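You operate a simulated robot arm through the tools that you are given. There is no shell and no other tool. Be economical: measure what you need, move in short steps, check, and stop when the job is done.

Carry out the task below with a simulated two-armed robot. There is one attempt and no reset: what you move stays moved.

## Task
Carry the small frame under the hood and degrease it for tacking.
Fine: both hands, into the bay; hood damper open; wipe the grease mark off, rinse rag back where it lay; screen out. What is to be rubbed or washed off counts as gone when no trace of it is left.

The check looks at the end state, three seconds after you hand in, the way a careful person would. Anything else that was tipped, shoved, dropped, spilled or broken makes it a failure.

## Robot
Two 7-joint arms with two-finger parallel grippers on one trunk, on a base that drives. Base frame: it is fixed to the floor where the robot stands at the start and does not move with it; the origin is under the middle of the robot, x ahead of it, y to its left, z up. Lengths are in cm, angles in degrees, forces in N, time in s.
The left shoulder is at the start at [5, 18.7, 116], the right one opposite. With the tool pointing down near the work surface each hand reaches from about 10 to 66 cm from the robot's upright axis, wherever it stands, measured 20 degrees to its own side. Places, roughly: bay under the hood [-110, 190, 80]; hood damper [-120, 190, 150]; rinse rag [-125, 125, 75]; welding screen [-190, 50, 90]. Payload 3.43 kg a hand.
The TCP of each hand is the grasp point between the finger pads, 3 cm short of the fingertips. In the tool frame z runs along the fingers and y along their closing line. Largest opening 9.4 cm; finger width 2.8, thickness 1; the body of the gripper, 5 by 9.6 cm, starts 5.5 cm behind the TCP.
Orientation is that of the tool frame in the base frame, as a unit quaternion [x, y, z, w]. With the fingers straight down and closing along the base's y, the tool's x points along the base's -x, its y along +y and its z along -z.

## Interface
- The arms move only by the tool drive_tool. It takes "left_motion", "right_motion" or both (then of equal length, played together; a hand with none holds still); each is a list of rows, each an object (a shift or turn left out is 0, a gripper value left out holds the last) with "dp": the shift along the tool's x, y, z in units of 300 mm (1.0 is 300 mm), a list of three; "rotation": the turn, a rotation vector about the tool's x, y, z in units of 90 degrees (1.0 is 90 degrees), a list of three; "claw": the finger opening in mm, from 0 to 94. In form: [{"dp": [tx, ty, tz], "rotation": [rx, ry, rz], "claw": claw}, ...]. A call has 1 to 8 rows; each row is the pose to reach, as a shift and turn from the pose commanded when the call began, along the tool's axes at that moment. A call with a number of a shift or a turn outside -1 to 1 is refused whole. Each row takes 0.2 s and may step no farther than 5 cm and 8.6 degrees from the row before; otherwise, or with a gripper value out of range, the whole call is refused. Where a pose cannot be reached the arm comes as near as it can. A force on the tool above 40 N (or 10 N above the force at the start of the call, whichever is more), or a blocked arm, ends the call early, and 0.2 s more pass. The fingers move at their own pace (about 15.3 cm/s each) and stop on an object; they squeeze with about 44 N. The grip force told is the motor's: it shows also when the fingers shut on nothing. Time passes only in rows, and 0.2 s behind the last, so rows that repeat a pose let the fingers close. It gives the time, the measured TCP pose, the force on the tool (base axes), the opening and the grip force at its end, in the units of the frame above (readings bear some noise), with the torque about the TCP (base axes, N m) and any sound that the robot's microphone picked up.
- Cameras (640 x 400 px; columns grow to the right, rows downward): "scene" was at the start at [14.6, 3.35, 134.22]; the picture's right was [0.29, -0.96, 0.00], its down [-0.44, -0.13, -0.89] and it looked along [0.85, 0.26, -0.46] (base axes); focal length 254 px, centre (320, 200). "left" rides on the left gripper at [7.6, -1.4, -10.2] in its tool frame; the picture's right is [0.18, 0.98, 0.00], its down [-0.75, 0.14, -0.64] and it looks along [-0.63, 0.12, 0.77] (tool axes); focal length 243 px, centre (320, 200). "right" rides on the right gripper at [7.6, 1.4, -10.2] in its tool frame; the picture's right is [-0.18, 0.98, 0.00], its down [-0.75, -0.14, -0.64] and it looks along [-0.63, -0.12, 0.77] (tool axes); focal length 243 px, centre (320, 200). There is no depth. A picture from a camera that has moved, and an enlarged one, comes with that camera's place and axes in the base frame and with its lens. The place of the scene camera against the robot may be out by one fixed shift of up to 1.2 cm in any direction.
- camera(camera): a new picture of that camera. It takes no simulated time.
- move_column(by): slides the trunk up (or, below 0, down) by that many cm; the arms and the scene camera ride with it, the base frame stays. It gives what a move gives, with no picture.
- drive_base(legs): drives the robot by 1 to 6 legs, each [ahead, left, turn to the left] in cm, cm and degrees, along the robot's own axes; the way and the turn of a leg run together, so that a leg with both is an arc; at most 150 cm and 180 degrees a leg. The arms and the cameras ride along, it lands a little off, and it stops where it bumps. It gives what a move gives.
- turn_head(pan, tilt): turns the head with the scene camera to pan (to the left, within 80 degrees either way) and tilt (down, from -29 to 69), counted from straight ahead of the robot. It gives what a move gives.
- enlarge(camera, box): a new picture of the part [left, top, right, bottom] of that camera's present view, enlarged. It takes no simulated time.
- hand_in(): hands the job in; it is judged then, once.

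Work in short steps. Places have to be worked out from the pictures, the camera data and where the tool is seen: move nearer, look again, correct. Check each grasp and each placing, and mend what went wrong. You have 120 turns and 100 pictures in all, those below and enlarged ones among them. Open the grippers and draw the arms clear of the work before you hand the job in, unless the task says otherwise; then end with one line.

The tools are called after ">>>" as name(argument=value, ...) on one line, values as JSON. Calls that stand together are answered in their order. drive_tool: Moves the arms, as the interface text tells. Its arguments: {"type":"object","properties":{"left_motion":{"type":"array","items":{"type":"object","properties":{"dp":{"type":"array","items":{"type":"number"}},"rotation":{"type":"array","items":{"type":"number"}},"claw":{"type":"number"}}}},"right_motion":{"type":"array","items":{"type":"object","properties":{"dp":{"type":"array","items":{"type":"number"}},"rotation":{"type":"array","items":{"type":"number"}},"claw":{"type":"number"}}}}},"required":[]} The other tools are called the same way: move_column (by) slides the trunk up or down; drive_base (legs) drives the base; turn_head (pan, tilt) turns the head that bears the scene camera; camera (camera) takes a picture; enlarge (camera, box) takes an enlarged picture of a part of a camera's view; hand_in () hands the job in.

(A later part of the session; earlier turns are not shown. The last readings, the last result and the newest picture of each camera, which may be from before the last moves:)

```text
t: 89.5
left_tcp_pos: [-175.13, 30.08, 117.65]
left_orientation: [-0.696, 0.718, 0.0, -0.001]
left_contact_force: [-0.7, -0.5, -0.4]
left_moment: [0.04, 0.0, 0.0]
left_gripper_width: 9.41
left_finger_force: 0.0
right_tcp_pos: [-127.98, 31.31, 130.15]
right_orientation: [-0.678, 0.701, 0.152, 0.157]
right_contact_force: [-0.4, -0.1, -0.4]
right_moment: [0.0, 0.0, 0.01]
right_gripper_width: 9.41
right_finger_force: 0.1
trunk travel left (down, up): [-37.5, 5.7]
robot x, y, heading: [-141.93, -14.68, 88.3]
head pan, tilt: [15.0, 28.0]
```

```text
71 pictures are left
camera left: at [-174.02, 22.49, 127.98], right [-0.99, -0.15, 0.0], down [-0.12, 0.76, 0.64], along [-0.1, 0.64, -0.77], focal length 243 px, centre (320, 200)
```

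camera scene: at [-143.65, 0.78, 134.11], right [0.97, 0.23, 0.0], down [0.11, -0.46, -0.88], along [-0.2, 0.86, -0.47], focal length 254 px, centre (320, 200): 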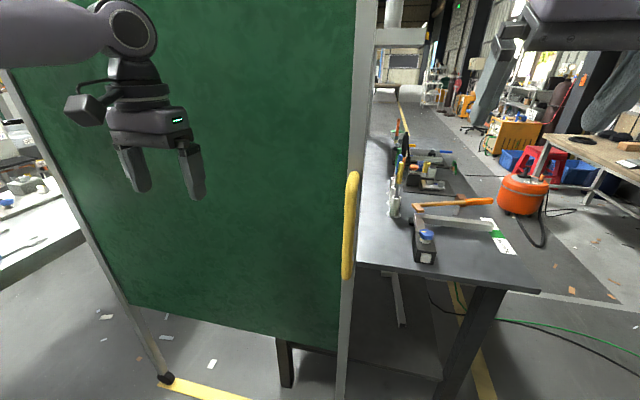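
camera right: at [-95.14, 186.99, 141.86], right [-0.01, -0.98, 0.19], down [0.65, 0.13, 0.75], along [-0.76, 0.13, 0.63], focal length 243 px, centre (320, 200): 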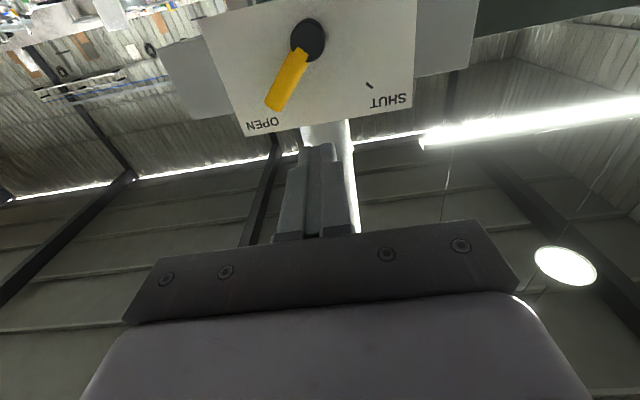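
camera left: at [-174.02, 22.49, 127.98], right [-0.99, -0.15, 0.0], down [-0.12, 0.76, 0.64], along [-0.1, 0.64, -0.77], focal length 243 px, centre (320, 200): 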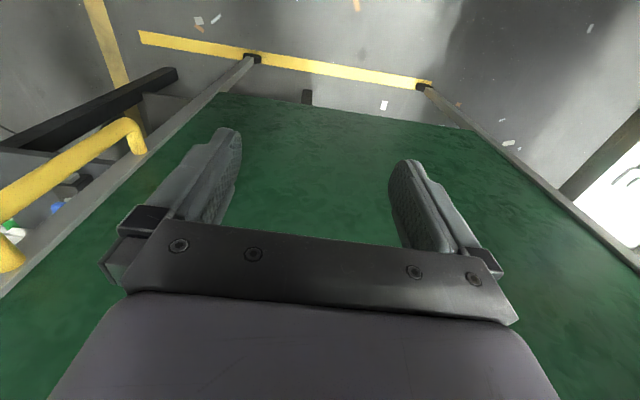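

Left camera confirms: near castor (-147,49), line end x≈-98, handle bar at about (-148,41.5, z 94–117). I turn the left hand to point forward and bring it before the bar, moving the right hand aside.

>>> drive_tool(left_motion=[{"dp": [0.01, -0.11, 0.05], "rotation": [0, -0.09, 0]}, {"dp": [0.02, -0.22, 0.1], "rotation": [0, -0.18, 0]}, {"dp": [0.03, -0.33, 0.15], "rotation": [0, -0.27, 0]}, {"dp": [0.04, -0.44, 0.2], "rotation": [0, -0.36, 0]}, {"dp": [0.05, -0.55, 0.25], "rotation": [0, -0.45, 0]}, {"dp": [0.06, -0.66, 0.3], "rotation": [0, -0.54, 0]}, {"dp": [0.07, -0.77, 0.36], "rotation": [0, -0.63, 0]}, {"dp": [0.08, -0.88, 0.42], "rotation": [0, -0.72, 0]}], right_motion=[{"dp": [0, -0.07, 0]}, {"dp": [0, -0.14, 0]}, {"dp": [0, -0.21, 0]}, {"dp": [0, -0.28, 0]}, {"dp": [0, -0.35, 0]}, {"dp": [0, -0.42, 0]}, {"dp": [0, -0.49, 0]}, {"dp": [0, -0.56, 0]}])

>>> drive_tool(left_motion=[{"rotation": [0, -0.09, 0]}, {"rotation": [0, -0.18, 0]}, {"rotation": [0, -0.28, 0]}])

>>> camera(camera="left")

>>> camera(camera="scene")

```text
t: 91.3
left_tcp_pos: [-153.48, 28.04, 107.32]
left_orientation: [-0.587, 0.606, 0.373, 0.387]
left_contact_force: [0.2, 0.0, 0.0]
left_moment: [0.03, -0.01, -0.01]
left_gripper_width: 9.39
left_finger_force: 0.1
left hand out of reach, approached as far as the arm can: row 7, 8
right_tcp_pos: [-111.22, 30.54, 129.91]
right_orientation: [-0.678, 0.701, 0.153, 0.156]
right_contact_force: [0.6, -0.8, 0.0]
right_moment: [0.02, -0.01, -0.02]
right_gripper_width: 9.4
right_finger_force: 0.0
trunk travel left (down, up): [-37.5, 5.7]
robot x, y, heading: [-141.9, -15.1, 88.0]
head pan, tilt: [15.0, 28.0]
```

```text
refused: row 3 steps farther than a row can; nothing moved
```

```text
70 pictures are left
camera left: at [-152.65, 15.38, 104.72], right [-0.98, -0.05, -0.17], down [-0.15, -0.26, 0.95], along [-0.09, 0.96, 0.25], focal length 243 px, centre (320, 200)
```

left: 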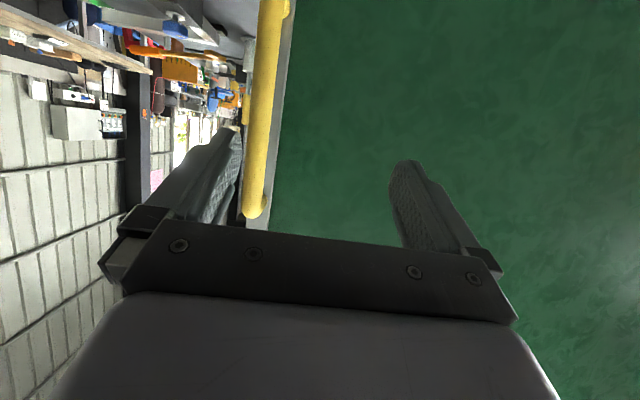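

```text
69 pictures are left
camera scene: at [-143.62, 0.72, 134.12], right [0.97, 0.23, 0.0], down [0.11, -0.46, -0.88], along [-0.2, 0.86, -0.47], focal length 254 px, centre (320, 200)
```

scene: 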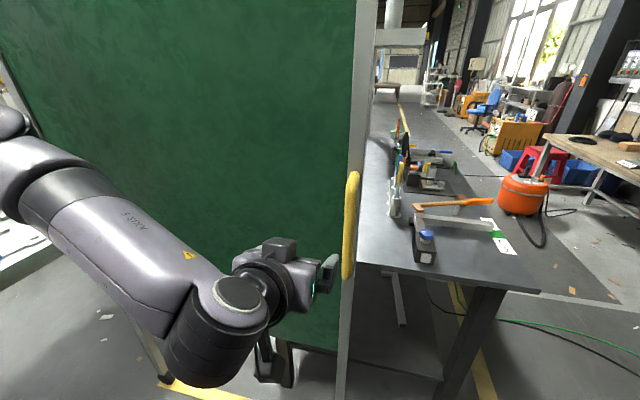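

The bar is 5.8 cm to the right of the TCP. I strafe the base right by that, then finish the turn while advancing onto the bar.

>>> drive_base(legs=[[0, -5.8, 0]])

>>> drive_tool(left_motion=[{"dp": [-0.02, 0, 0.06], "rotation": [0, -0.07, 0]}, {"dp": [-0.04, 0, 0.12], "rotation": [0, -0.14, 0]}, {"dp": [-0.06, 0, 0.18], "rotation": [0, -0.21, 0]}, {"dp": [-0.08, 0, 0.24], "rotation": [0, -0.28, 0]}])

>>> camera(camera="left")

```text
t: 92.5
left_tcp_pos: [-147.82, 27.86, 107.26]
left_orientation: [-0.586, 0.608, 0.372, 0.385]
left_contact_force: [1.0, -0.2, 0.6]
left_moment: [0.03, 0.03, 0.02]
left_gripper_width: 9.41
left_finger_force: 0.1
right_tcp_pos: [-105.68, 30.58, 129.92]
right_orientation: [-0.678, 0.702, 0.151, 0.156]
right_contact_force: [-0.3, -0.5, -0.3]
right_moment: [0.01, -0.03, 0.05]
right_gripper_width: 9.43
right_finger_force: 0.1
trunk travel left (down, up): [-37.5, 5.7]
robot x, y, heading: [-135.91, -14.57, 88.1]
head pan, tilt: [15.0, 28.0]
```

```text
t: 93.5
left_tcp_pos: [-151.0, 35.48, 108.61]
left_orientation: [-0.491, 0.508, 0.491, 0.51]
left_contact_force: [0.0, 0.2, -0.9]
left_moment: [0.0, -0.01, 0.01]
left_gripper_width: 9.4
left_finger_force: 0.1
left hand out of reach, approached as far as the arm can: row 1, 2, 3, 4
right_tcp_pos: [-105.56, 30.52, 129.99]
right_orientation: [-0.678, 0.702, 0.151, 0.157]
right_contact_force: [0.9, 0.0, 0.7]
right_moment: [0.05, 0.0, -0.02]
right_gripper_width: 9.41
right_finger_force: 0.1
trunk travel left (down, up): [-37.5, 5.7]
robot x, y, heading: [-136.08, -14.99, 88.2]
head pan, tilt: [15.0, 28.0]
```

```text
68 pictures are left
camera left: at [-150.05, 25.04, 100.84], right [-0.98, 0.04, -0.18], down [-0.17, -0.64, 0.75], along [-0.09, 0.77, 0.63], focal length 243 px, centre (320, 200)
```

left: 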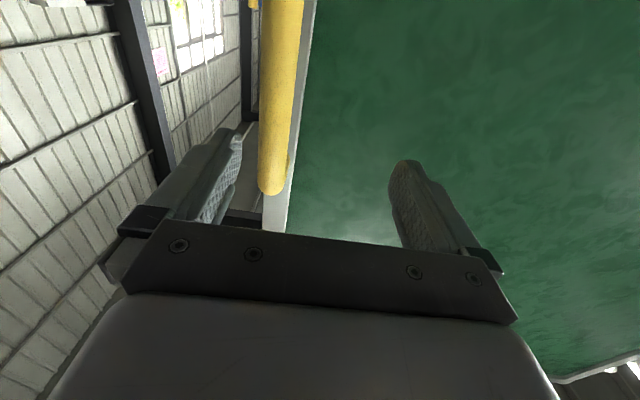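

The arm falls 3 cm short in x because of its reach; I move the base 3 cm right and then advance onto the bar.

>>> drive_base(legs=[[0, -3.2, 0]])

>>> drive_tool(left_motion=[{"dp": [0.05, 0.1, 0.0]}, {"dp": [0.1, 0.1, 0.09]}, {"dp": [0.1, 0.1, 0.18]}])

>>> camera(camera="left")

```text
t: 94.4
left_tcp_pos: [-147.74, 35.21, 108.49]
left_orientation: [-0.491, 0.51, 0.491, 0.508]
left_contact_force: [0.9, -0.3, -0.1]
left_moment: [0.01, 0.06, 0.02]
left_gripper_width: 9.42
left_finger_force: 0.1
right_tcp_pos: [-102.43, 30.33, 130.0]
right_orientation: [-0.678, 0.702, 0.152, 0.157]
right_contact_force: [1.0, 0.4, -0.8]
right_moment: [-0.03, -0.02, 0.02]
right_gripper_width: 9.41
right_finger_force: 0.1
trunk travel left (down, up): [-37.5, 5.7]
robot x, y, heading: [-132.63, -14.59, 88.2]
head pan, tilt: [15.0, 28.0]
```

```text
t: 95.2
left_tcp_pos: [-151.15, 40.87, 105.41]
left_orientation: [-0.492, 0.509, 0.49, 0.508]
left_contact_force: [-0.2, 0.0, -0.3]
left_moment: [0.02, 0.01, 0.0]
left_gripper_width: 9.39
left_finger_force: 0.0
left hand out of reach, approached as far as the arm can: row 3
right_tcp_pos: [-102.42, 30.52, 130.01]
right_orientation: [-0.678, 0.701, 0.152, 0.157]
right_contact_force: [-0.1, -1.0, 0.2]
right_moment: [-0.01, 0.03, 0.01]
right_gripper_width: 9.38
right_finger_force: 0.0
trunk travel left (down, up): [-37.5, 5.7]
robot x, y, heading: [-132.83, -15.02, 88.2]
head pan, tilt: [15.0, 28.0]
```

```text
67 pictures are left
camera left: at [-150.08, 30.52, 97.95], right [-0.98, 0.04, -0.18], down [-0.16, -0.63, 0.75], along [-0.09, 0.77, 0.63], focal length 243 px, centre (320, 200)
```

left: 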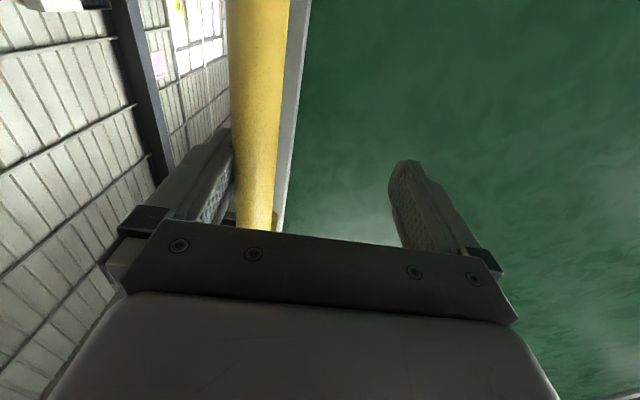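

The bar is between the fingers, near the +x one. I centre by strafing right 3 cm, then close.

>>> drive_base(legs=[[0, -3, 0]])

>>> drive_tool(left_motion=[{"claw": 0}, {"claw": 0}, {"claw": 0}, {"claw": 0}])

>>> camera(camera="left")

```text
t: 96.2
left_tcp_pos: [-148.11, 40.73, 105.68]
left_orientation: [-0.491, 0.51, 0.49, 0.508]
left_contact_force: [0.6, -0.2, 0.2]
left_moment: [0.02, 0.02, 0.02]
left_gripper_width: 9.4
left_finger_force: 0.1
right_tcp_pos: [-99.56, 30.28, 130.0]
right_orientation: [-0.679, 0.701, 0.152, 0.156]
right_contact_force: [0.1, 0.1, 1.0]
right_moment: [0.0, 0.0, 0.02]
right_gripper_width: 9.39
right_finger_force: 0.1
trunk travel left (down, up): [-37.5, 5.7]
robot x, y, heading: [-130.16, -15.05, 88.4]
head pan, tilt: [15.0, 28.0]
```

```text
t: 97.2
left_tcp_pos: [-147.54, 40.61, 105.57]
left_orientation: [-0.488, 0.514, 0.487, 0.511]
left_contact_force: [27.3, -5.1, -5.6]
left_moment: [0.88, -0.8, -0.23]
left_gripper_width: 2.15
left_finger_force: 45.5
right_tcp_pos: [-99.18, 30.23, 129.96]
right_orientation: [-0.678, 0.702, 0.151, 0.156]
right_contact_force: [-0.5, -0.6, -0.4]
right_moment: [0.0, 0.04, 0.01]
right_gripper_width: 9.41
right_finger_force: 0.1
trunk travel left (down, up): [-37.5, 5.7]
robot x, y, heading: [-129.79, -14.91, 88.1]
head pan, tilt: [15.0, 28.0]
```

```text
66 pictures are left
camera left: at [-146.7, 30.26, 98.02], right [-0.98, 0.05, -0.18], down [-0.17, -0.63, 0.76], along [-0.08, 0.77, 0.63], focal length 243 px, centre (320, 200)
```

left: 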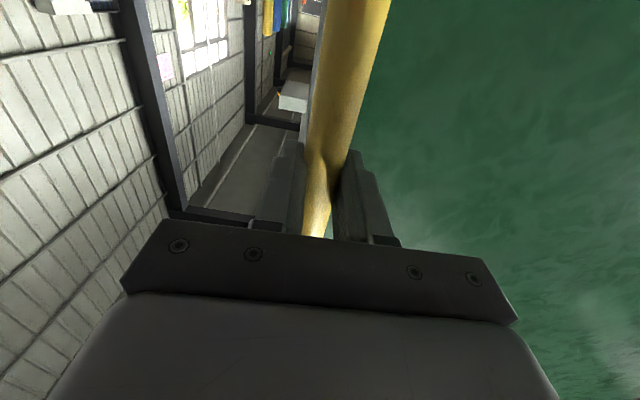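

Firm grip (2.15 cm). I pull the screen along its line, first half by the base.

>>> drive_base(legs=[[0.8, -24, 0]])

>>> camera(camera="scene")

```text
t: 99.9
left_tcp_pos: [-123.65, 40.6, 105.54]
left_orientation: [-0.491, 0.51, 0.49, 0.509]
left_contact_force: [2.2, -11.3, -3.5]
left_moment: [-0.06, -0.11, -0.25]
left_gripper_width: 2.15
left_finger_force: 45.1
right_tcp_pos: [-75.17, 30.27, 130.13]
right_orientation: [-0.678, 0.702, 0.151, 0.157]
right_contact_force: [0.5, -0.7, -0.3]
right_moment: [-0.07, -0.03, 0.0]
right_gripper_width: 9.42
right_finger_force: 0.1
trunk travel left (down, up): [-37.5, 5.7]
robot x, y, heading: [-105.69, -15.01, 88.2]
head pan, tilt: [15.0, 28.0]
```

```text
65 pictures are left
camera scene: at [-107.52, 0.26, 134.12], right [0.97, 0.23, 0.0], down [0.11, -0.46, -0.88], along [-0.2, 0.86, -0.47], focal length 254 px, centre (320, 200)
```

scene: 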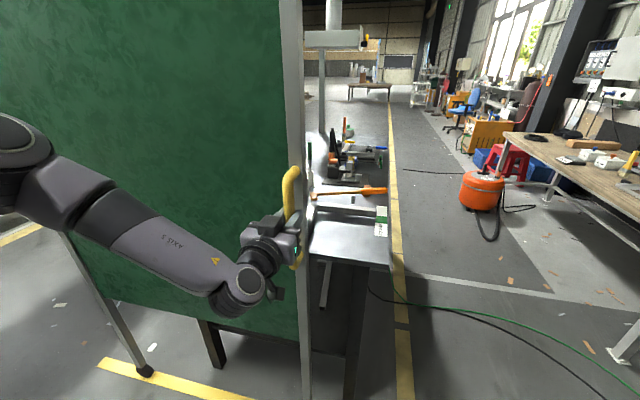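

The screen follows well. I pull on about 24.5 cm to bring its front castor to the line's end.

>>> drive_base(legs=[[0.8, -24, 0]])

>>> turn_head(pan=15, tilt=55)

>>> camera(camera="scene")

```text
t: 102.5
left_tcp_pos: [-102.6, 40.55, 105.52]
left_orientation: [-0.498, 0.502, 0.499, 0.501]
left_contact_force: [-2.8, -10.5, 3.8]
left_moment: [0.26, -0.27, 0.35]
left_gripper_width: 2.18
left_finger_force: 44.9
right_tcp_pos: [-53.03, 30.09, 130.02]
right_orientation: [-0.678, 0.702, 0.153, 0.159]
right_contact_force: [-0.3, 0.4, 0.1]
right_moment: [-0.01, -0.01, -0.03]
right_gripper_width: 9.4
right_finger_force: 0.1
trunk travel left (down, up): [-37.5, 5.7]
robot x, y, heading: [-83.56, -14.86, 88.2]
head pan, tilt: [15.0, 28.0]
stopped in leg 1: the force on the tool passed its limit at 46 N (the readings are from after the stop); the commanded pose is now the measured one
```

```text
t: 103.4
left_tcp_pos: [-102.5, 40.69, 105.6]
left_orientation: [-0.497, 0.503, 0.498, 0.502]
left_contact_force: [-7.1, -14.7, 5.1]
left_moment: [0.04, -0.43, 0.13]
left_gripper_width: 2.17
left_finger_force: 45.0
right_tcp_pos: [-53.05, 29.86, 130.16]
right_orientation: [-0.678, 0.702, 0.152, 0.158]
right_contact_force: [-0.1, 0.2, -0.5]
right_moment: [0.0, -0.01, -0.02]
right_gripper_width: 9.42
right_finger_force: 0.1
trunk travel left (down, up): [-37.5, 5.7]
robot x, y, heading: [-83.42, -15.04, 88.0]
head pan, tilt: [15.0, 55.0]
```

```text
64 pictures are left
camera scene: at [-85.0, -1.82, 130.22], right [0.97, 0.23, 0.0], down [0.18, -0.8, -0.58], along [-0.13, 0.56, -0.82], focal length 254 px, centre (320, 200)
```

scene: 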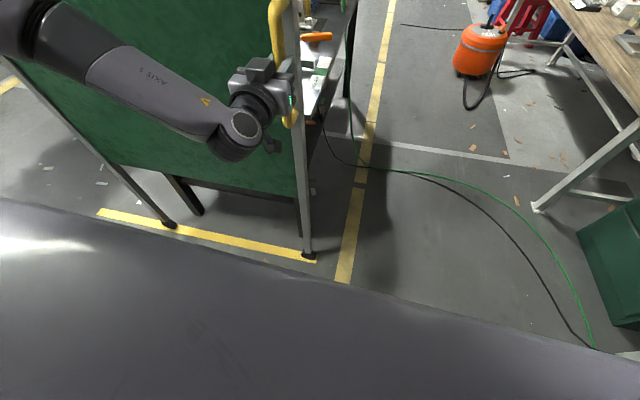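

The screen hit its stop with the front castor at the line's end: fully out. I open the left hand and draw it straight back.

>>> drive_tool(left_motion=[{"claw": 94}, {"claw": 94}, {"claw": 94}, {"dp": [0, 0, -0.1]}, {"dp": [0, 0, -0.2]}, {"dp": [0, 0, -0.3]}])

>>> drive_base(legs=[[-15, 0, 0]])

>>> turn_head(pan=15, tilt=35)

>>> camera(camera="scene")

```text
t: 104.8
left_tcp_pos: [-102.34, 31.79, 105.61]
left_orientation: [-0.497, 0.504, 0.498, 0.502]
left_contact_force: [0.1, 0.2, 0.6]
left_moment: [0.02, 0.03, 0.01]
left_gripper_width: 9.4
left_finger_force: 0.1
right_tcp_pos: [-52.84, 30.13, 129.87]
right_orientation: [-0.678, 0.702, 0.152, 0.158]
right_contact_force: [-0.4, -0.1, -0.2]
right_moment: [-0.01, 0.0, 0.0]
right_gripper_width: 9.4
right_finger_force: 0.1
trunk travel left (down, up): [-37.5, 5.7]
robot x, y, heading: [-83.75, -14.78, 88.0]
head pan, tilt: [15.0, 55.0]
```

```text
t: 106.1
left_tcp_pos: [-102.68, 16.89, 105.64]
left_orientation: [-0.497, 0.504, 0.498, 0.501]
left_contact_force: [0.6, -1.1, -0.1]
left_moment: [0.01, 0.02, 0.03]
left_gripper_width: 9.41
left_finger_force: 0.1
right_tcp_pos: [-53.37, 15.02, 130.02]
right_orientation: [-0.677, 0.703, 0.152, 0.158]
right_contact_force: [-0.4, -0.5, -0.3]
right_moment: [0.03, 0.0, -0.01]
right_gripper_width: 9.39
right_finger_force: 0.0
trunk travel left (down, up): [-37.5, 5.7]
robot x, y, heading: [-83.95, -29.51, 87.9]
head pan, tilt: [15.0, 55.0]
```

```text
t: 107.0
left_tcp_pos: [-102.73, 16.9, 105.49]
left_orientation: [-0.496, 0.505, 0.497, 0.501]
left_contact_force: [-0.3, 0.9, 0.3]
left_moment: [-0.02, 0.01, -0.01]
left_gripper_width: 9.38
left_finger_force: 0.1
right_tcp_pos: [-53.39, 15.16, 130.01]
right_orientation: [-0.677, 0.703, 0.151, 0.157]
right_contact_force: [0.0, 0.8, -0.1]
right_moment: [0.0, 0.0, 0.0]
right_gripper_width: 9.39
right_finger_force: 0.0
trunk travel left (down, up): [-37.5, 5.7]
robot x, y, heading: [-83.72, -30.36, 87.9]
head pan, tilt: [15.0, 35.0]
```

```text
63 pictures are left
camera scene: at [-85.78, -14.99, 133.01], right [0.97, 0.22, 0.0], down [0.13, -0.56, -0.82], along [-0.18, 0.8, -0.57], focal length 254 px, centre (320, 200)
```

scene: 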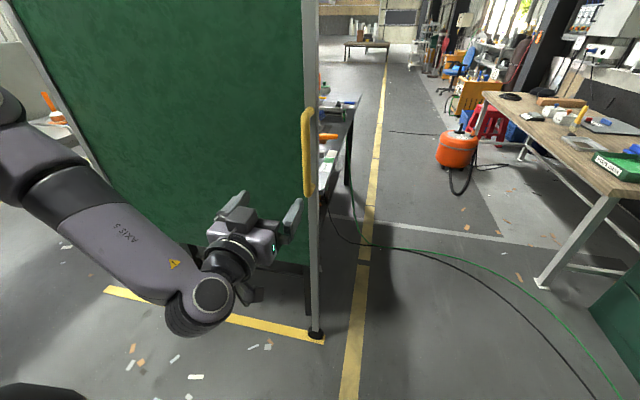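

Screen is out. I turn both hands back to pointing down and then head for the frame.

>>> drive_tool(left_motion=[{"dp": [-0.06, 0.06, 0], "rotation": [0, 0.09, 0]}, {"dp": [-0.12, 0.12, 0], "rotation": [0, 0.18, 0]}, {"dp": [-0.18, 0.18, 0], "rotation": [0, 0.27, 0]}, {"dp": [-0.24, 0.24, 0], "rotation": [0, 0.36, 0]}, {"dp": [-0.3, 0.3, 0], "rotation": [0, 0.45, 0]}, {"dp": [-0.36, 0.36, 0], "rotation": [0, 0.54, 0]}, {"dp": [-0.42, 0.4, 0], "rotation": [0, 0.63, 0]}, {"dp": [-0.48, 0.4, 0], "rotation": [0, 0.72, 0]}], right_motion=[{"rotation": [0, 0.09, 0]}, {"rotation": [0, 0.18, 0]}, {"rotation": [0, 0.28, 0]}, {"rotation": [0, 0.28, 0]}, {"rotation": [0, 0.28, 0]}, {"rotation": [0, 0.28, 0]}, {"rotation": [0, 0.28, 0]}, {"rotation": [0, 0.28, 0]}])

>>> drive_tool(left_motion=[{"rotation": [0, 0.09, 0]}, {"rotation": [0, 0.18, 0]}, {"rotation": [0, 0.27, 0]}])

>>> drive_base(legs=[[0, 0, -88], [70, 28, 0]])

>>> turn_head(pan=0, tilt=35)

>>> camera(camera="scene")

```text
refused: row 3 steps farther than a row can; nothing moved
```

```text
t: 107.8
left_tcp_pos: [-102.63, 16.91, 105.51]
left_orientation: [-0.59, 0.599, 0.381, 0.384]
left_contact_force: [0.3, -0.5, 0.1]
left_moment: [-0.02, 0.02, -0.01]
left_gripper_width: 9.37
left_finger_force: 0.0
right_tcp_pos: [-53.49, 15.08, 130.06]
right_orientation: [-0.678, 0.702, 0.151, 0.156]
right_contact_force: [0.1, 0.7, -0.1]
right_moment: [0.0, -0.02, -0.01]
right_gripper_width: 9.39
right_finger_force: 0.1
trunk travel left (down, up): [-37.5, 5.7]
robot x, y, heading: [-84.16, -30.2, 88.0]
head pan, tilt: [15.0, 35.0]
```

```text
t: 115.6
left_tcp_pos: [31.63, 18.74, 105.55]
left_orientation: [-0.012, 0.84, 0.01, 0.542]
left_contact_force: [-0.4, 0.9, 1.0]
left_moment: [0.0, 0.05, 0.03]
left_gripper_width: 9.42
left_finger_force: 0.0
right_tcp_pos: [32.07, -30.59, 130.04]
right_orientation: [-0.003, 0.976, 0.001, 0.218]
right_contact_force: [0.1, -0.1, 0.1]
right_moment: [-0.01, -0.02, -0.02]
right_gripper_width: 9.41
right_finger_force: 0.0
trunk travel left (down, up): [-37.5, 5.7]
robot x, y, heading: [-14.65, -1.97, 0.3]
head pan, tilt: [15.0, 35.0]
```

```text
t: 116.3
left_tcp_pos: [31.72, 18.85, 105.53]
left_orientation: [-0.013, 0.841, 0.011, 0.541]
left_contact_force: [-0.3, 0.6, 0.3]
left_moment: [-0.01, -0.01, -0.04]
left_gripper_width: 9.4
left_finger_force: 0.0
right_tcp_pos: [32.14, -30.56, 129.98]
right_orientation: [-0.003, 0.976, 0.0, 0.219]
right_contact_force: [-0.7, 0.2, 0.8]
right_moment: [0.01, 0.03, -0.01]
right_gripper_width: 9.39
right_finger_force: 0.1
trunk travel left (down, up): [-37.5, 5.7]
robot x, y, heading: [-14.47, -2.18, 0.5]
head pan, tilt: [0.0, 35.0]
```

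```text
62 pictures are left
camera scene: at [0.2, -1.18, 133.01], right [0.01, -1.0, 0.0], down [-0.57, 0.0, -0.82], along [0.82, 0.01, -0.57], focal length 254 px, centre (320, 200)
```

scene: 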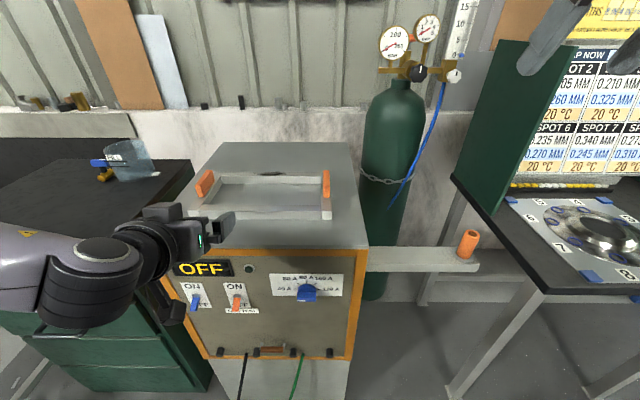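

The left hand is low and close to the machine. I back off, then finish turning both hands down and raised.

>>> drive_base(legs=[[-12, 0, 0]])

>>> drive_tool(left_motion=[{"dp": [-0.07, 0.05, -0.03]}, {"dp": [-0.14, 0.1, -0.06], "rotation": [0, 0.09, 0]}, {"dp": [-0.21, 0.15, -0.09], "rotation": [0, 0.18, 0]}, {"dp": [-0.28, 0.2, -0.12], "rotation": [0, 0.27, 0]}, {"dp": [-0.35, 0.2, -0.15], "rotation": [0, 0.36, 0]}, {"dp": [-0.42, 0.2, -0.18], "rotation": [0, 0.45, 0]}, {"dp": [-0.49, 0.2, -0.21], "rotation": [0, 0.54, 0]}, {"dp": [-0.55, 0.2, -0.23], "rotation": [0, 0.63, 0]}], right_motion=[{"rotation": [0, 0.09, 0]}, {"rotation": [0, 0.18, 0]}, {"rotation": [0, 0.27, 0]}, {"rotation": [0, 0.28, 0]}, {"rotation": [0, 0.28, 0]}, {"rotation": [0, 0.28, 0]}, {"rotation": [0, 0.28, 0]}, {"rotation": [0, 0.28, 0]}])

>>> drive_tool(left_motion=[{"rotation": [0, 0.09, 0]}])

>>> enlarge(camera="scene", box=[160, 100, 400, 250])

```text
t: 117.6
left_tcp_pos: [19.54, 18.59, 105.62]
left_orientation: [-0.012, 0.841, 0.01, 0.541]
left_contact_force: [-0.3, -0.3, 0.2]
left_moment: [0.05, 0.04, -0.04]
left_gripper_width: 9.41
left_finger_force: 0.0
right_tcp_pos: [19.84, -30.71, 130.1]
right_orientation: [-0.003, 0.976, 0.0, 0.22]
right_contact_force: [-0.7, 0.1, 0.0]
right_moment: [0.02, -0.02, -0.03]
right_gripper_width: 9.43
right_finger_force: 0.0
trunk travel left (down, up): [-37.5, 5.7]
robot x, y, heading: [-26.12, -1.7, 0.5]
head pan, tilt: [0.0, 35.0]
```

```text
t: 119.4
left_tcp_pos: [19.84, 24.46, 123.49]
left_orientation: [-0.015, 0.997, 0.002, 0.075]
left_contact_force: [0.5, 0.1, 0.3]
left_moment: [0.01, 0.0, 0.01]
left_gripper_width: 9.4
left_finger_force: 0.0
right_tcp_pos: [19.98, -30.71, 130.06]
right_orientation: [-0.004, 1.0, 0.0, 0.0]
right_contact_force: [0.1, -0.1, -0.4]
right_moment: [0.0, 0.03, 0.04]
right_gripper_width: 9.41
right_finger_force: 0.1
trunk travel left (down, up): [-37.5, 5.7]
robot x, y, heading: [-26.64, -1.98, 0.3]
head pan, tilt: [0.0, 35.0]
```

```text
t: 119.8
left_tcp_pos: [20.04, 24.59, 123.43]
left_orientation: [-0.016, 1.0, 0.001, 0.005]
left_contact_force: [0.3, 0.0, 0.5]
left_moment: [0.04, -0.01, 0.0]
left_gripper_width: 9.39
left_finger_force: 0.1
right_tcp_pos: [20.1, -30.73, 129.96]
right_orientation: [-0.003, 1.0, 0.0, 0.0]
right_contact_force: [-0.1, 0.3, -1.2]
right_moment: [0.02, 0.01, -0.01]
right_gripper_width: 9.41
right_finger_force: 0.1
trunk travel left (down, up): [-37.5, 5.7]
robot x, y, heading: [-26.39, -1.98, 0.6]
head pan, tilt: [0.0, 35.0]
```

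```text
2.67 times, centred on (280, 175) of scene
camera zoom: at [-11.74, -1.27, 132.99], right [0.01, -1.0, 0.0], down [-0.57, 0.0, -0.82], along [0.82, 0.01, -0.57], focal length 678 px, centre (427, 267)
```

zoom: 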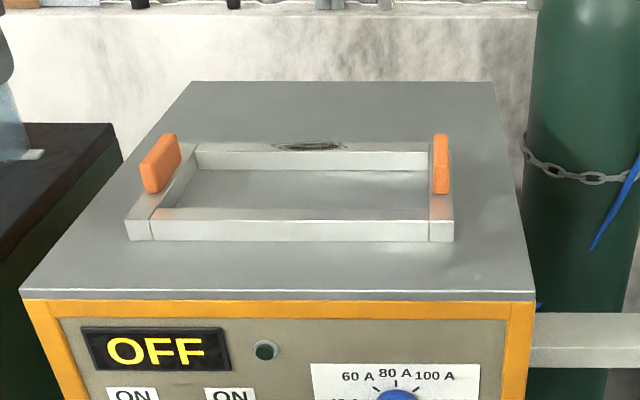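

Frame seen clearly: two orange blade grips on its short sides, dark grease mark on the back bar. I bring the right hand inward and drive forward 24 cm to hover over the grips.

>>> drive_tool(right_motion=[{"dp": [0, 0.15, 0]}, {"dp": [0, 0.3, 0]}, {"dp": [0, 0.45, 0.05]}, {"dp": [0, 0.6, 0.1]}, {"dp": [0, 0.75, 0.15]}, {"dp": [0, 0.87, 0.2]}])

>>> drive_base(legs=[[24, 0, 0]])

>>> camera(camera="left")

>>> camera(camera="right")

>>> camera(camera="scene")

```text
t: 121.2
left_tcp_pos: [19.86, 24.57, 123.5]
left_orientation: [-0.016, 1.0, 0.002, 0.007]
left_contact_force: [0.3, 0.2, 0.3]
left_moment: [-0.01, -0.02, -0.03]
left_gripper_width: 9.41
left_finger_force: 0.1
right_tcp_pos: [19.88, -4.53, 123.99]
right_orientation: [-0.002, 1.0, 0.0, 0.0]
right_contact_force: [0.1, 0.6, 0.0]
right_moment: [-0.03, 0.0, -0.01]
right_gripper_width: 9.4
right_finger_force: 0.2
trunk travel left (down, up): [-37.5, 5.7]
robot x, y, heading: [-26.43, -2.02, 0.6]
head pan, tilt: [0.0, 35.0]
```

```text
t: 123.0
left_tcp_pos: [44.08, 24.45, 123.44]
left_orientation: [-0.013, 1.0, 0.002, 0.008]
left_contact_force: [-0.1, -0.6, 0.8]
left_moment: [-0.04, 0.03, 0.01]
left_gripper_width: 9.41
left_finger_force: 0.1
right_tcp_pos: [43.91, -4.7, 124.03]
right_orientation: [-0.001, 1.0, 0.001, 0.0]
right_contact_force: [0.2, 0.1, -0.7]
right_moment: [-0.03, -0.02, 0.01]
right_gripper_width: 9.37
right_finger_force: 0.1
trunk travel left (down, up): [-37.5, 5.7]
robot x, y, heading: [-2.46, -2.34, 0.4]
head pan, tilt: [0.0, 35.0]
```

```text
60 pictures are left
camera left: at [36.3, 22.68, 133.61], right [-0.21, 0.98, 0.0], down [0.74, 0.16, 0.65], along [0.64, 0.14, -0.76], focal length 243 px, centre (320, 200)
```

left: 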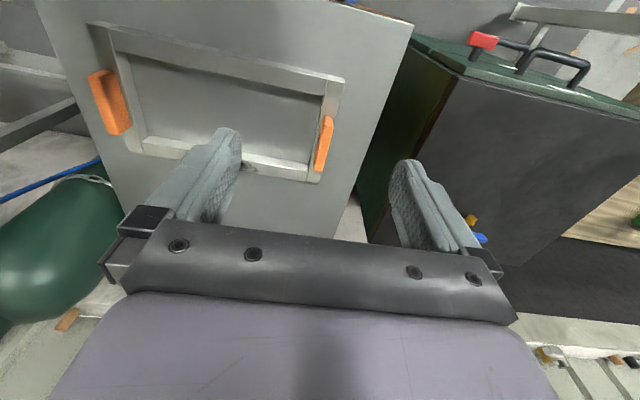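

```text
59 pictures are left
camera right: at [36.32, -3.34, 134.09], right [0.18, 0.98, 0.0], down [0.75, -0.14, 0.64], along [0.63, -0.12, -0.77], focal length 243 px, centre (320, 200)
```

right: 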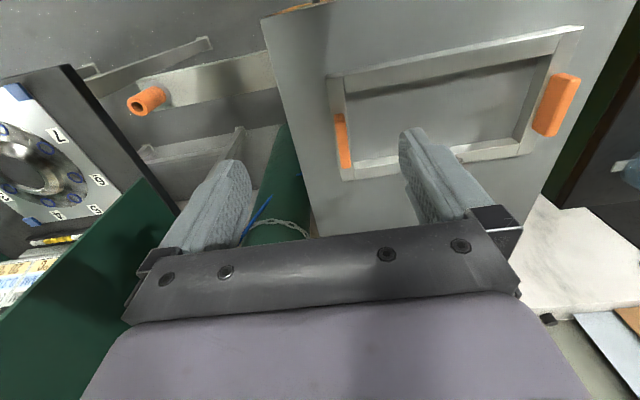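

```text
58 pictures are left
camera scene: at [12.16, -1.25, 133.0], right [0.0, -1.0, 0.0], down [-0.57, 0.0, -0.82], along [0.82, 0.0, -0.57], focal length 254 px, centre (320, 200)
```

scene: 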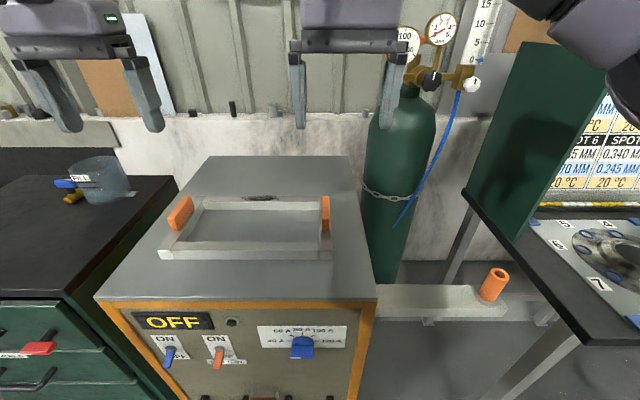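

Triangulated: left grip centre (54,27.3), right grip (53.8,-3.2), frame top z≈98, frame x 44.5–62. I lower both hands over the grips to z≈107 and recheck.

>>> drive_tool(left_motion=[{"dp": [-0.1, 0.03, 0.08]}, {"dp": [-0.2, 0.06, 0.16]}, {"dp": [-0.3, 0.097, 0.25]}, {"dp": [-0.327, 0.097, 0.38]}, {"dp": [-0.327, 0.097, 0.52]}], right_motion=[{"dp": [-0.1, 0.02, 0.08]}, {"dp": [-0.2, 0.04, 0.16]}, {"dp": [-0.3, 0.05, 0.25]}, {"dp": [-0.333, 0.05, 0.38]}, {"dp": [-0.333, 0.05, 0.54]}])

>>> camera(camera="left")

>>> camera(camera="right")

>>> enlarge(camera="scene", box=[140, 120, 380, 270])

```text
t: 124.2
left_tcp_pos: [53.67, 27.52, 107.98]
left_orientation: [-0.014, 1.0, 0.001, 0.008]
left_contact_force: [0.2, -0.3, -0.6]
left_moment: [0.01, 0.0, 0.01]
left_gripper_width: 9.38
left_finger_force: 0.1
left hand out of reach, approached as far as the arm can: row 3, 4
right_tcp_pos: [53.9, -3.0, 107.56]
right_orientation: [-0.001, 1.0, 0.0, 0.0]
right_contact_force: [-0.3, -0.6, -0.2]
right_moment: [-0.01, 0.02, -0.01]
right_gripper_width: 9.4
right_finger_force: 0.0
right hand out of reach, approached as far as the arm can: row 3
trunk travel left (down, up): [-37.5, 5.7]
robot x, y, heading: [-2.6, -1.89, 0.3]
head pan, tilt: [0.0, 35.0]
```

```text
57 pictures are left
camera left: at [45.84, 25.91, 118.08], right [-0.21, 0.98, 0.0], down [0.74, 0.16, 0.65], along [0.64, 0.14, -0.76], focal length 243 px, centre (320, 200)
```

left: 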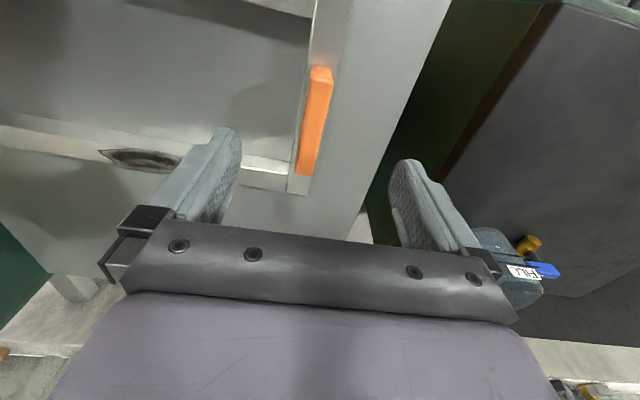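

```text
56 pictures are left
camera right: at [46.2, -1.64, 117.74], right [0.18, 0.98, 0.0], down [0.75, -0.14, 0.64], along [0.63, -0.12, -0.77], focal length 243 px, centre (320, 200)
```

right: 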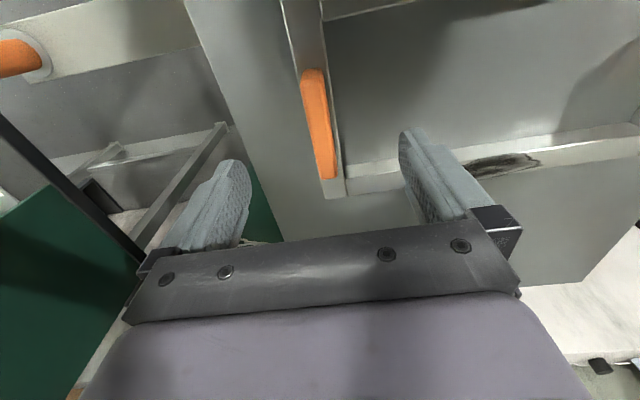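

```text
2.67 times, centred on (260, 195) of scene
camera zoom: at [12.15, -1.31, 133.01], right [0.0, -1.0, 0.0], down [-0.57, 0.0, -0.82], along [0.82, 0.0, -0.57], focal length 678 px, centre (480, 213)
```

zoom: 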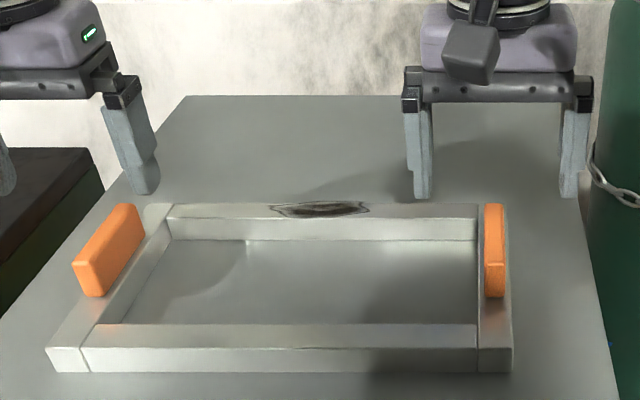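

Both hands sit right over the grips; bar top z≈98.6, grips ≈3 cm tall on it. I lower to TCP z≈102 and look.

>>> drive_tool(left_motion=[{"dp": [0, -0.005, 0.1]}, {"dp": [0, -0.01, 0.2]}], right_motion=[{"dp": [0.005, -0.005, 0.09]}, {"dp": [0.01, -0.005, 0.185]}])

>>> enlarge(camera="scene", box=[140, 120, 380, 270])

>>> camera(camera="left")

```text
t: 124.8
left_tcp_pos: [53.25, 27.64, 102.25]
left_orientation: [-0.013, 1.0, 0.001, 0.008]
left_contact_force: [-0.6, 0.3, -0.4]
left_moment: [0.02, 0.02, 0.01]
left_gripper_width: 9.43
left_finger_force: 0.1
left hand out of reach, approached as far as the arm can: row 2
right_tcp_pos: [53.58, -3.28, 102.2]
right_orientation: [-0.001, 1.0, 0.001, 0.0]
right_contact_force: [0.2, 0.5, 0.4]
right_moment: [0.0, -0.01, -0.01]
right_gripper_width: 9.42
right_finger_force: 0.0
trunk travel left (down, up): [-37.5, 5.7]
robot x, y, heading: [-2.69, -2.06, 0.0]
head pan, tilt: [0.0, 35.0]
```

```text
2.67 times, centred on (260, 195) of scene
camera zoom: at [12.12, -1.24, 133.01], right [0.0, -1.0, 0.0], down [-0.57, 0.0, -0.82], along [0.82, 0.0, -0.57], focal length 678 px, centre (480, 213)
```

zoom: 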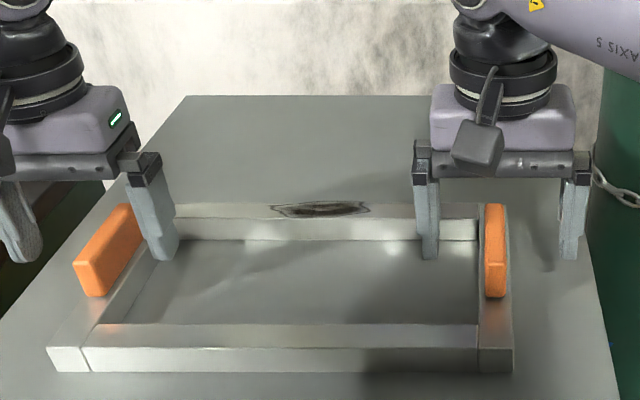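

```text
53 pictures are left
camera left: at [45.51, 25.99, 112.25], right [-0.21, 0.98, 0.0], down [0.74, 0.16, 0.65], along [0.64, 0.14, -0.76], focal length 243 px, centre (320, 200)
```

left: 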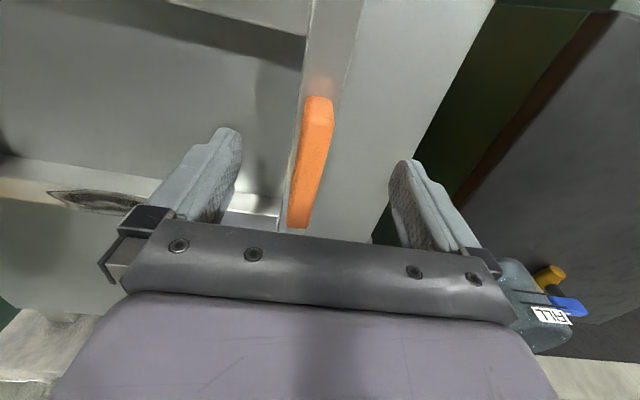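

Fingers straddle both grips at the right depth. I close both hands.

>>> drive_tool(left_motion=[{"claw": 50}, {"claw": 30}, {"claw": 0}, {"claw": 0}, {"claw": 0}], right_motion=[{"claw": 50}, {"claw": 30}, {"claw": 0}, {"claw": 0}, {"claw": 0}])

>>> enlarge(camera="scene", box=[140, 120, 380, 270])

```text
t: 126.0
left_tcp_pos: [53.33, 27.07, 102.21]
left_orientation: [-0.008, 1.0, -0.002, 0.007]
left_contact_force: [-5.8, -33.7, 0.5]
left_moment: [-0.29, -0.91, -1.38]
left_gripper_width: 1.59
left_finger_force: 44.4
right_tcp_pos: [53.44, -2.91, 102.13]
right_orientation: [-0.004, 1.0, 0.003, 0.001]
right_contact_force: [4.7, 32.2, 0.3]
right_moment: [0.16, 0.44, -0.73]
right_gripper_width: 1.59
right_finger_force: 43.7
trunk travel left (down, up): [-37.5, 5.7]
robot x, y, heading: [-2.4, -1.77, 0.2]
head pan, tilt: [0.0, 35.0]
```

```text
2.67 times, centred on (260, 195) of scene
camera zoom: at [12.15, -1.24, 133.0], right [0.0, -1.0, 0.0], down [-0.57, 0.0, -0.82], along [0.82, 0.0, -0.57], focal length 678 px, centre (480, 213)
```

zoom: 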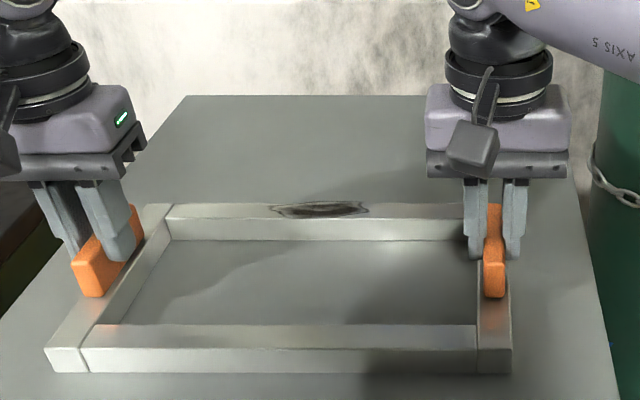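

Both grips held (1.59 cm each) with some internal stretch. I relax the hands by ~0.5 cm toward each other, then lift with the trunk.

>>> drive_tool(left_motion=[{"dp": [0, -0.01, 0]}, {"dp": [0, -0.018, 0]}], right_motion=[{"dp": [0, 0.008, 0]}, {"dp": [0, 0.013, 0]}])

>>> move_column(by=5)

>>> camera(camera="scene")

```text
t: 126.6
left_tcp_pos: [53.15, 27.18, 102.27]
left_orientation: [-0.014, 1.0, 0.001, 0.008]
left_contact_force: [3.7, -17.4, 5.0]
left_moment: [-0.42, 1.29, -1.22]
left_gripper_width: 1.57
left_finger_force: 44.2
left hand out of reach, approached as far as the arm can: row 2
right_tcp_pos: [53.64, -2.7, 102.19]
right_orientation: [-0.003, 1.0, 0.0, 0.0]
right_contact_force: [0.4, 17.1, 0.2]
right_moment: [0.22, -0.75, 1.02]
right_gripper_width: 1.59
right_finger_force: 44.2
trunk travel left (down, up): [-37.5, 5.7]
robot x, y, heading: [-2.57, -1.83, 0.2]
head pan, tilt: [0.0, 35.0]
```

```text
t: 127.5
left_tcp_pos: [53.13, 27.4, 107.05]
left_orientation: [-0.013, 1.0, 0.002, 0.008]
left_contact_force: [-0.5, 0.1, 1.2]
left_moment: [0.01, 0.04, 0.0]
left_gripper_width: 0.0
left_finger_force: 32.5
right_tcp_pos: [53.51, -2.93, 107.4]
right_orientation: [-0.001, 1.0, 0.0, 0.0]
right_contact_force: [-0.1, -0.1, -0.5]
right_moment: [0.01, -0.02, 0.0]
right_gripper_width: 0.0
right_finger_force: 33.3
trunk travel left (down, up): [-42.5, 0.7]
robot x, y, heading: [-2.61, -1.73, 0.1]
head pan, tilt: [0.0, 35.0]
```

```text
51 pictures are left
camera scene: at [12.11, -1.25, 138.02], right [0.0, -1.0, 0.0], down [-0.57, 0.0, -0.82], along [0.82, 0.0, -0.57], focal length 254 px, centre (320, 200)
```

scene: 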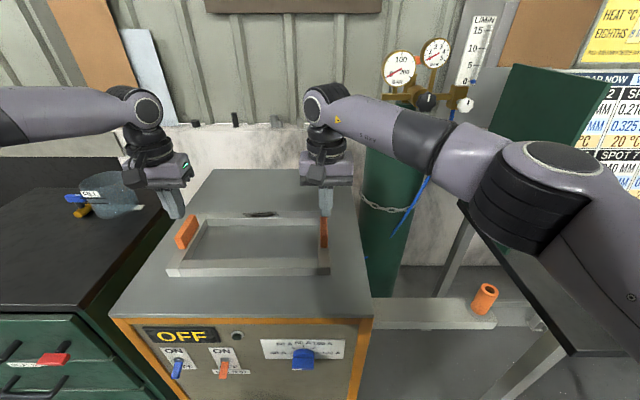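

The grips slipped out: hold was too shallow. The frame stays in place; I open, move the base 4 cm nearer for reach, and look again.

>>> drive_tool(left_motion=[{"claw": 94}, {"claw": 94}, {"dp": [0.13, -0.01, 0]}], right_motion=[{"claw": 94}, {"claw": 94}, {"dp": [0.133, -0.005, 0]}])

>>> drive_base(legs=[[4, 0, 0]])

>>> camera(camera="left")

>>> camera(camera="right")

```text
t: 128.3
left_tcp_pos: [48.96, 26.94, 106.89]
left_orientation: [-0.013, 1.0, 0.002, 0.008]
left_contact_force: [-0.7, -0.1, 0.7]
left_moment: [0.02, -0.03, 0.01]
left_gripper_width: 9.41
left_finger_force: 0.0
right_tcp_pos: [49.48, -3.16, 107.43]
right_orientation: [0.0, 1.0, 0.001, 0.002]
right_contact_force: [-0.5, 0.3, 0.2]
right_moment: [-0.02, -0.05, -0.01]
right_gripper_width: 9.39
right_finger_force: 0.0
trunk travel left (down, up): [-42.5, 0.7]
robot x, y, heading: [-2.46, -1.82, -0.0]
head pan, tilt: [0.0, 35.0]
```

```text
t: 129.2
left_tcp_pos: [52.96, 27.07, 106.77]
left_orientation: [-0.014, 1.0, 0.001, 0.007]
left_contact_force: [1.0, 0.0, 0.9]
left_moment: [0.0, 0.01, 0.02]
left_gripper_width: 9.4
left_finger_force: 0.0
right_tcp_pos: [53.59, -2.96, 107.22]
right_orientation: [-0.001, 1.0, 0.0, 0.0]
right_contact_force: [0.6, -0.4, 0.6]
right_moment: [0.0, 0.01, -0.01]
right_gripper_width: 9.37
right_finger_force: 0.1
trunk travel left (down, up): [-42.5, 0.7]
robot x, y, heading: [1.05, -2.01, 0.3]
head pan, tilt: [0.0, 35.0]
```

```text
50 pictures are left
camera left: at [45.29, 25.26, 116.84], right [-0.21, 0.98, 0.0], down [0.74, 0.16, 0.65], along [0.64, 0.14, -0.76], focal length 243 px, centre (320, 200)
```

left: 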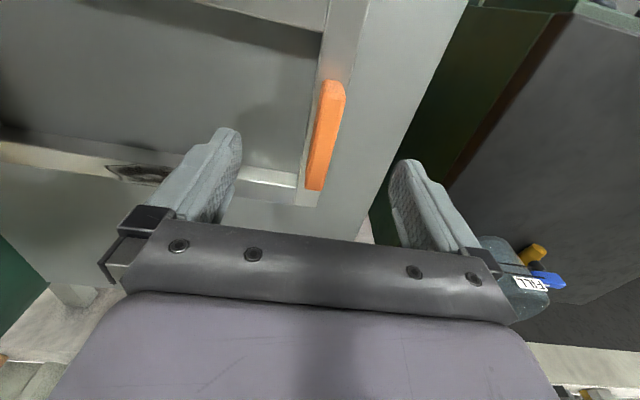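

```text
49 pictures are left
camera right: at [46.03, -1.59, 117.33], right [0.18, 0.98, 0.0], down [0.75, -0.14, 0.64], along [0.63, -0.12, -0.77], focal length 243 px, centre (320, 200)
```

right: 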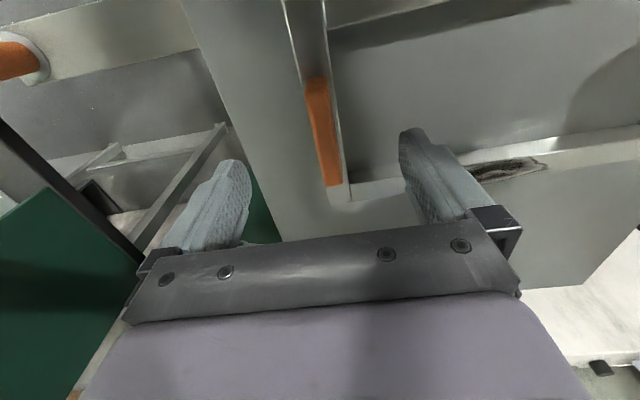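

Positions confirmed (left grip y 27.4, right -2.7). I lower gently until the fingertips touch the bar.

>>> drive_tool(left_motion=[{"dp": [0, 0.01, 0.08]}, {"dp": [0, 0.01, 0.16]}, {"dp": [0, 0.01, 0.168]}, {"dp": [0, 0.01, 0.176]}, {"dp": [0, 0.01, 0.184]}, {"dp": [0, 0.01, 0.192]}], right_motion=[{"dp": [0, 0.008, 0.09]}, {"dp": [0, 0.008, 0.174]}, {"dp": [0, 0.008, 0.182]}, {"dp": [0, 0.008, 0.19]}, {"dp": [0, 0.008, 0.198]}, {"dp": [0, 0.008, 0.206]}])

```text
t: 130.6
left_tcp_pos: [53.08, 27.17, 100.99]
left_orientation: [-0.014, 1.0, 0.001, 0.008]
left_contact_force: [0.0, -0.3, -0.1]
left_moment: [0.03, -0.01, 0.0]
left_gripper_width: 9.42
left_finger_force: 0.1
right_tcp_pos: [53.48, -2.84, 100.99]
right_orientation: [-0.002, 1.0, 0.0, 0.001]
right_contact_force: [0.2, -0.5, 0.2]
right_moment: [0.01, -0.02, 0.03]
right_gripper_width: 9.41
right_finger_force: 0.0
trunk travel left (down, up): [-42.5, 0.7]
robot x, y, heading: [1.38, -1.78, 0.1]
head pan, tilt: [0.0, 35.0]
```

No contact yet because the open fingers straddle the bar. I raise to TCP 101.6, close, and check that the width is the grip's 1.59.

>>> drive_tool(left_motion=[{"dp": [0, 0.005, -0.02], "claw": 60}, {"claw": 30, "dp": [0, 0.005, -0.02]}, {"claw": 0, "dp": [0, 0.005, -0.02]}, {"dp": [0, 0.005, -0.02]}, {"dp": [0, 0.005, -0.02]}], right_motion=[{"dp": [0, 0.003, -0.02], "claw": 60}, {"claw": 30, "dp": [0, 0.003, -0.02]}, {"claw": 0, "dp": [0, 0.003, -0.02]}, {"dp": [0, 0.003, -0.02]}, {"dp": [0, 0.003, -0.02]}])

>>> enlarge(camera="scene", box=[150, 140, 390, 290])

```text
t: 131.8
left_tcp_pos: [53.03, 27.31, 101.76]
left_orientation: [-0.012, 1.0, 0.002, 0.008]
left_contact_force: [2.3, 2.3, 12.7]
left_moment: [0.05, 1.45, -1.35]
left_gripper_width: 1.6
left_finger_force: 44.1
right_tcp_pos: [53.44, -2.71, 101.71]
right_orientation: [-0.003, 1.0, 0.0, 0.001]
right_contact_force: [0.9, -0.6, 0.3]
right_moment: [-0.18, 0.27, 1.48]
right_gripper_width: 1.58
right_finger_force: 44.3
trunk travel left (down, up): [-42.5, 0.7]
robot x, y, heading: [1.53, -1.83, 0.1]
head pan, tilt: [0.0, 35.0]
```

```text
2.67 times, centred on (270, 215) of scene
camera zoom: at [16.0, -1.26, 138.03], right [0.0, -1.0, 0.0], down [-0.57, 0.0, -0.82], along [0.82, 0.0, -0.57], focal length 678 px, centre (453, 160)
```

zoom: 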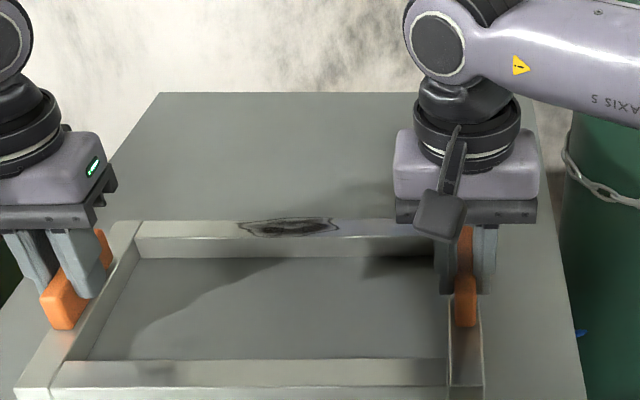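

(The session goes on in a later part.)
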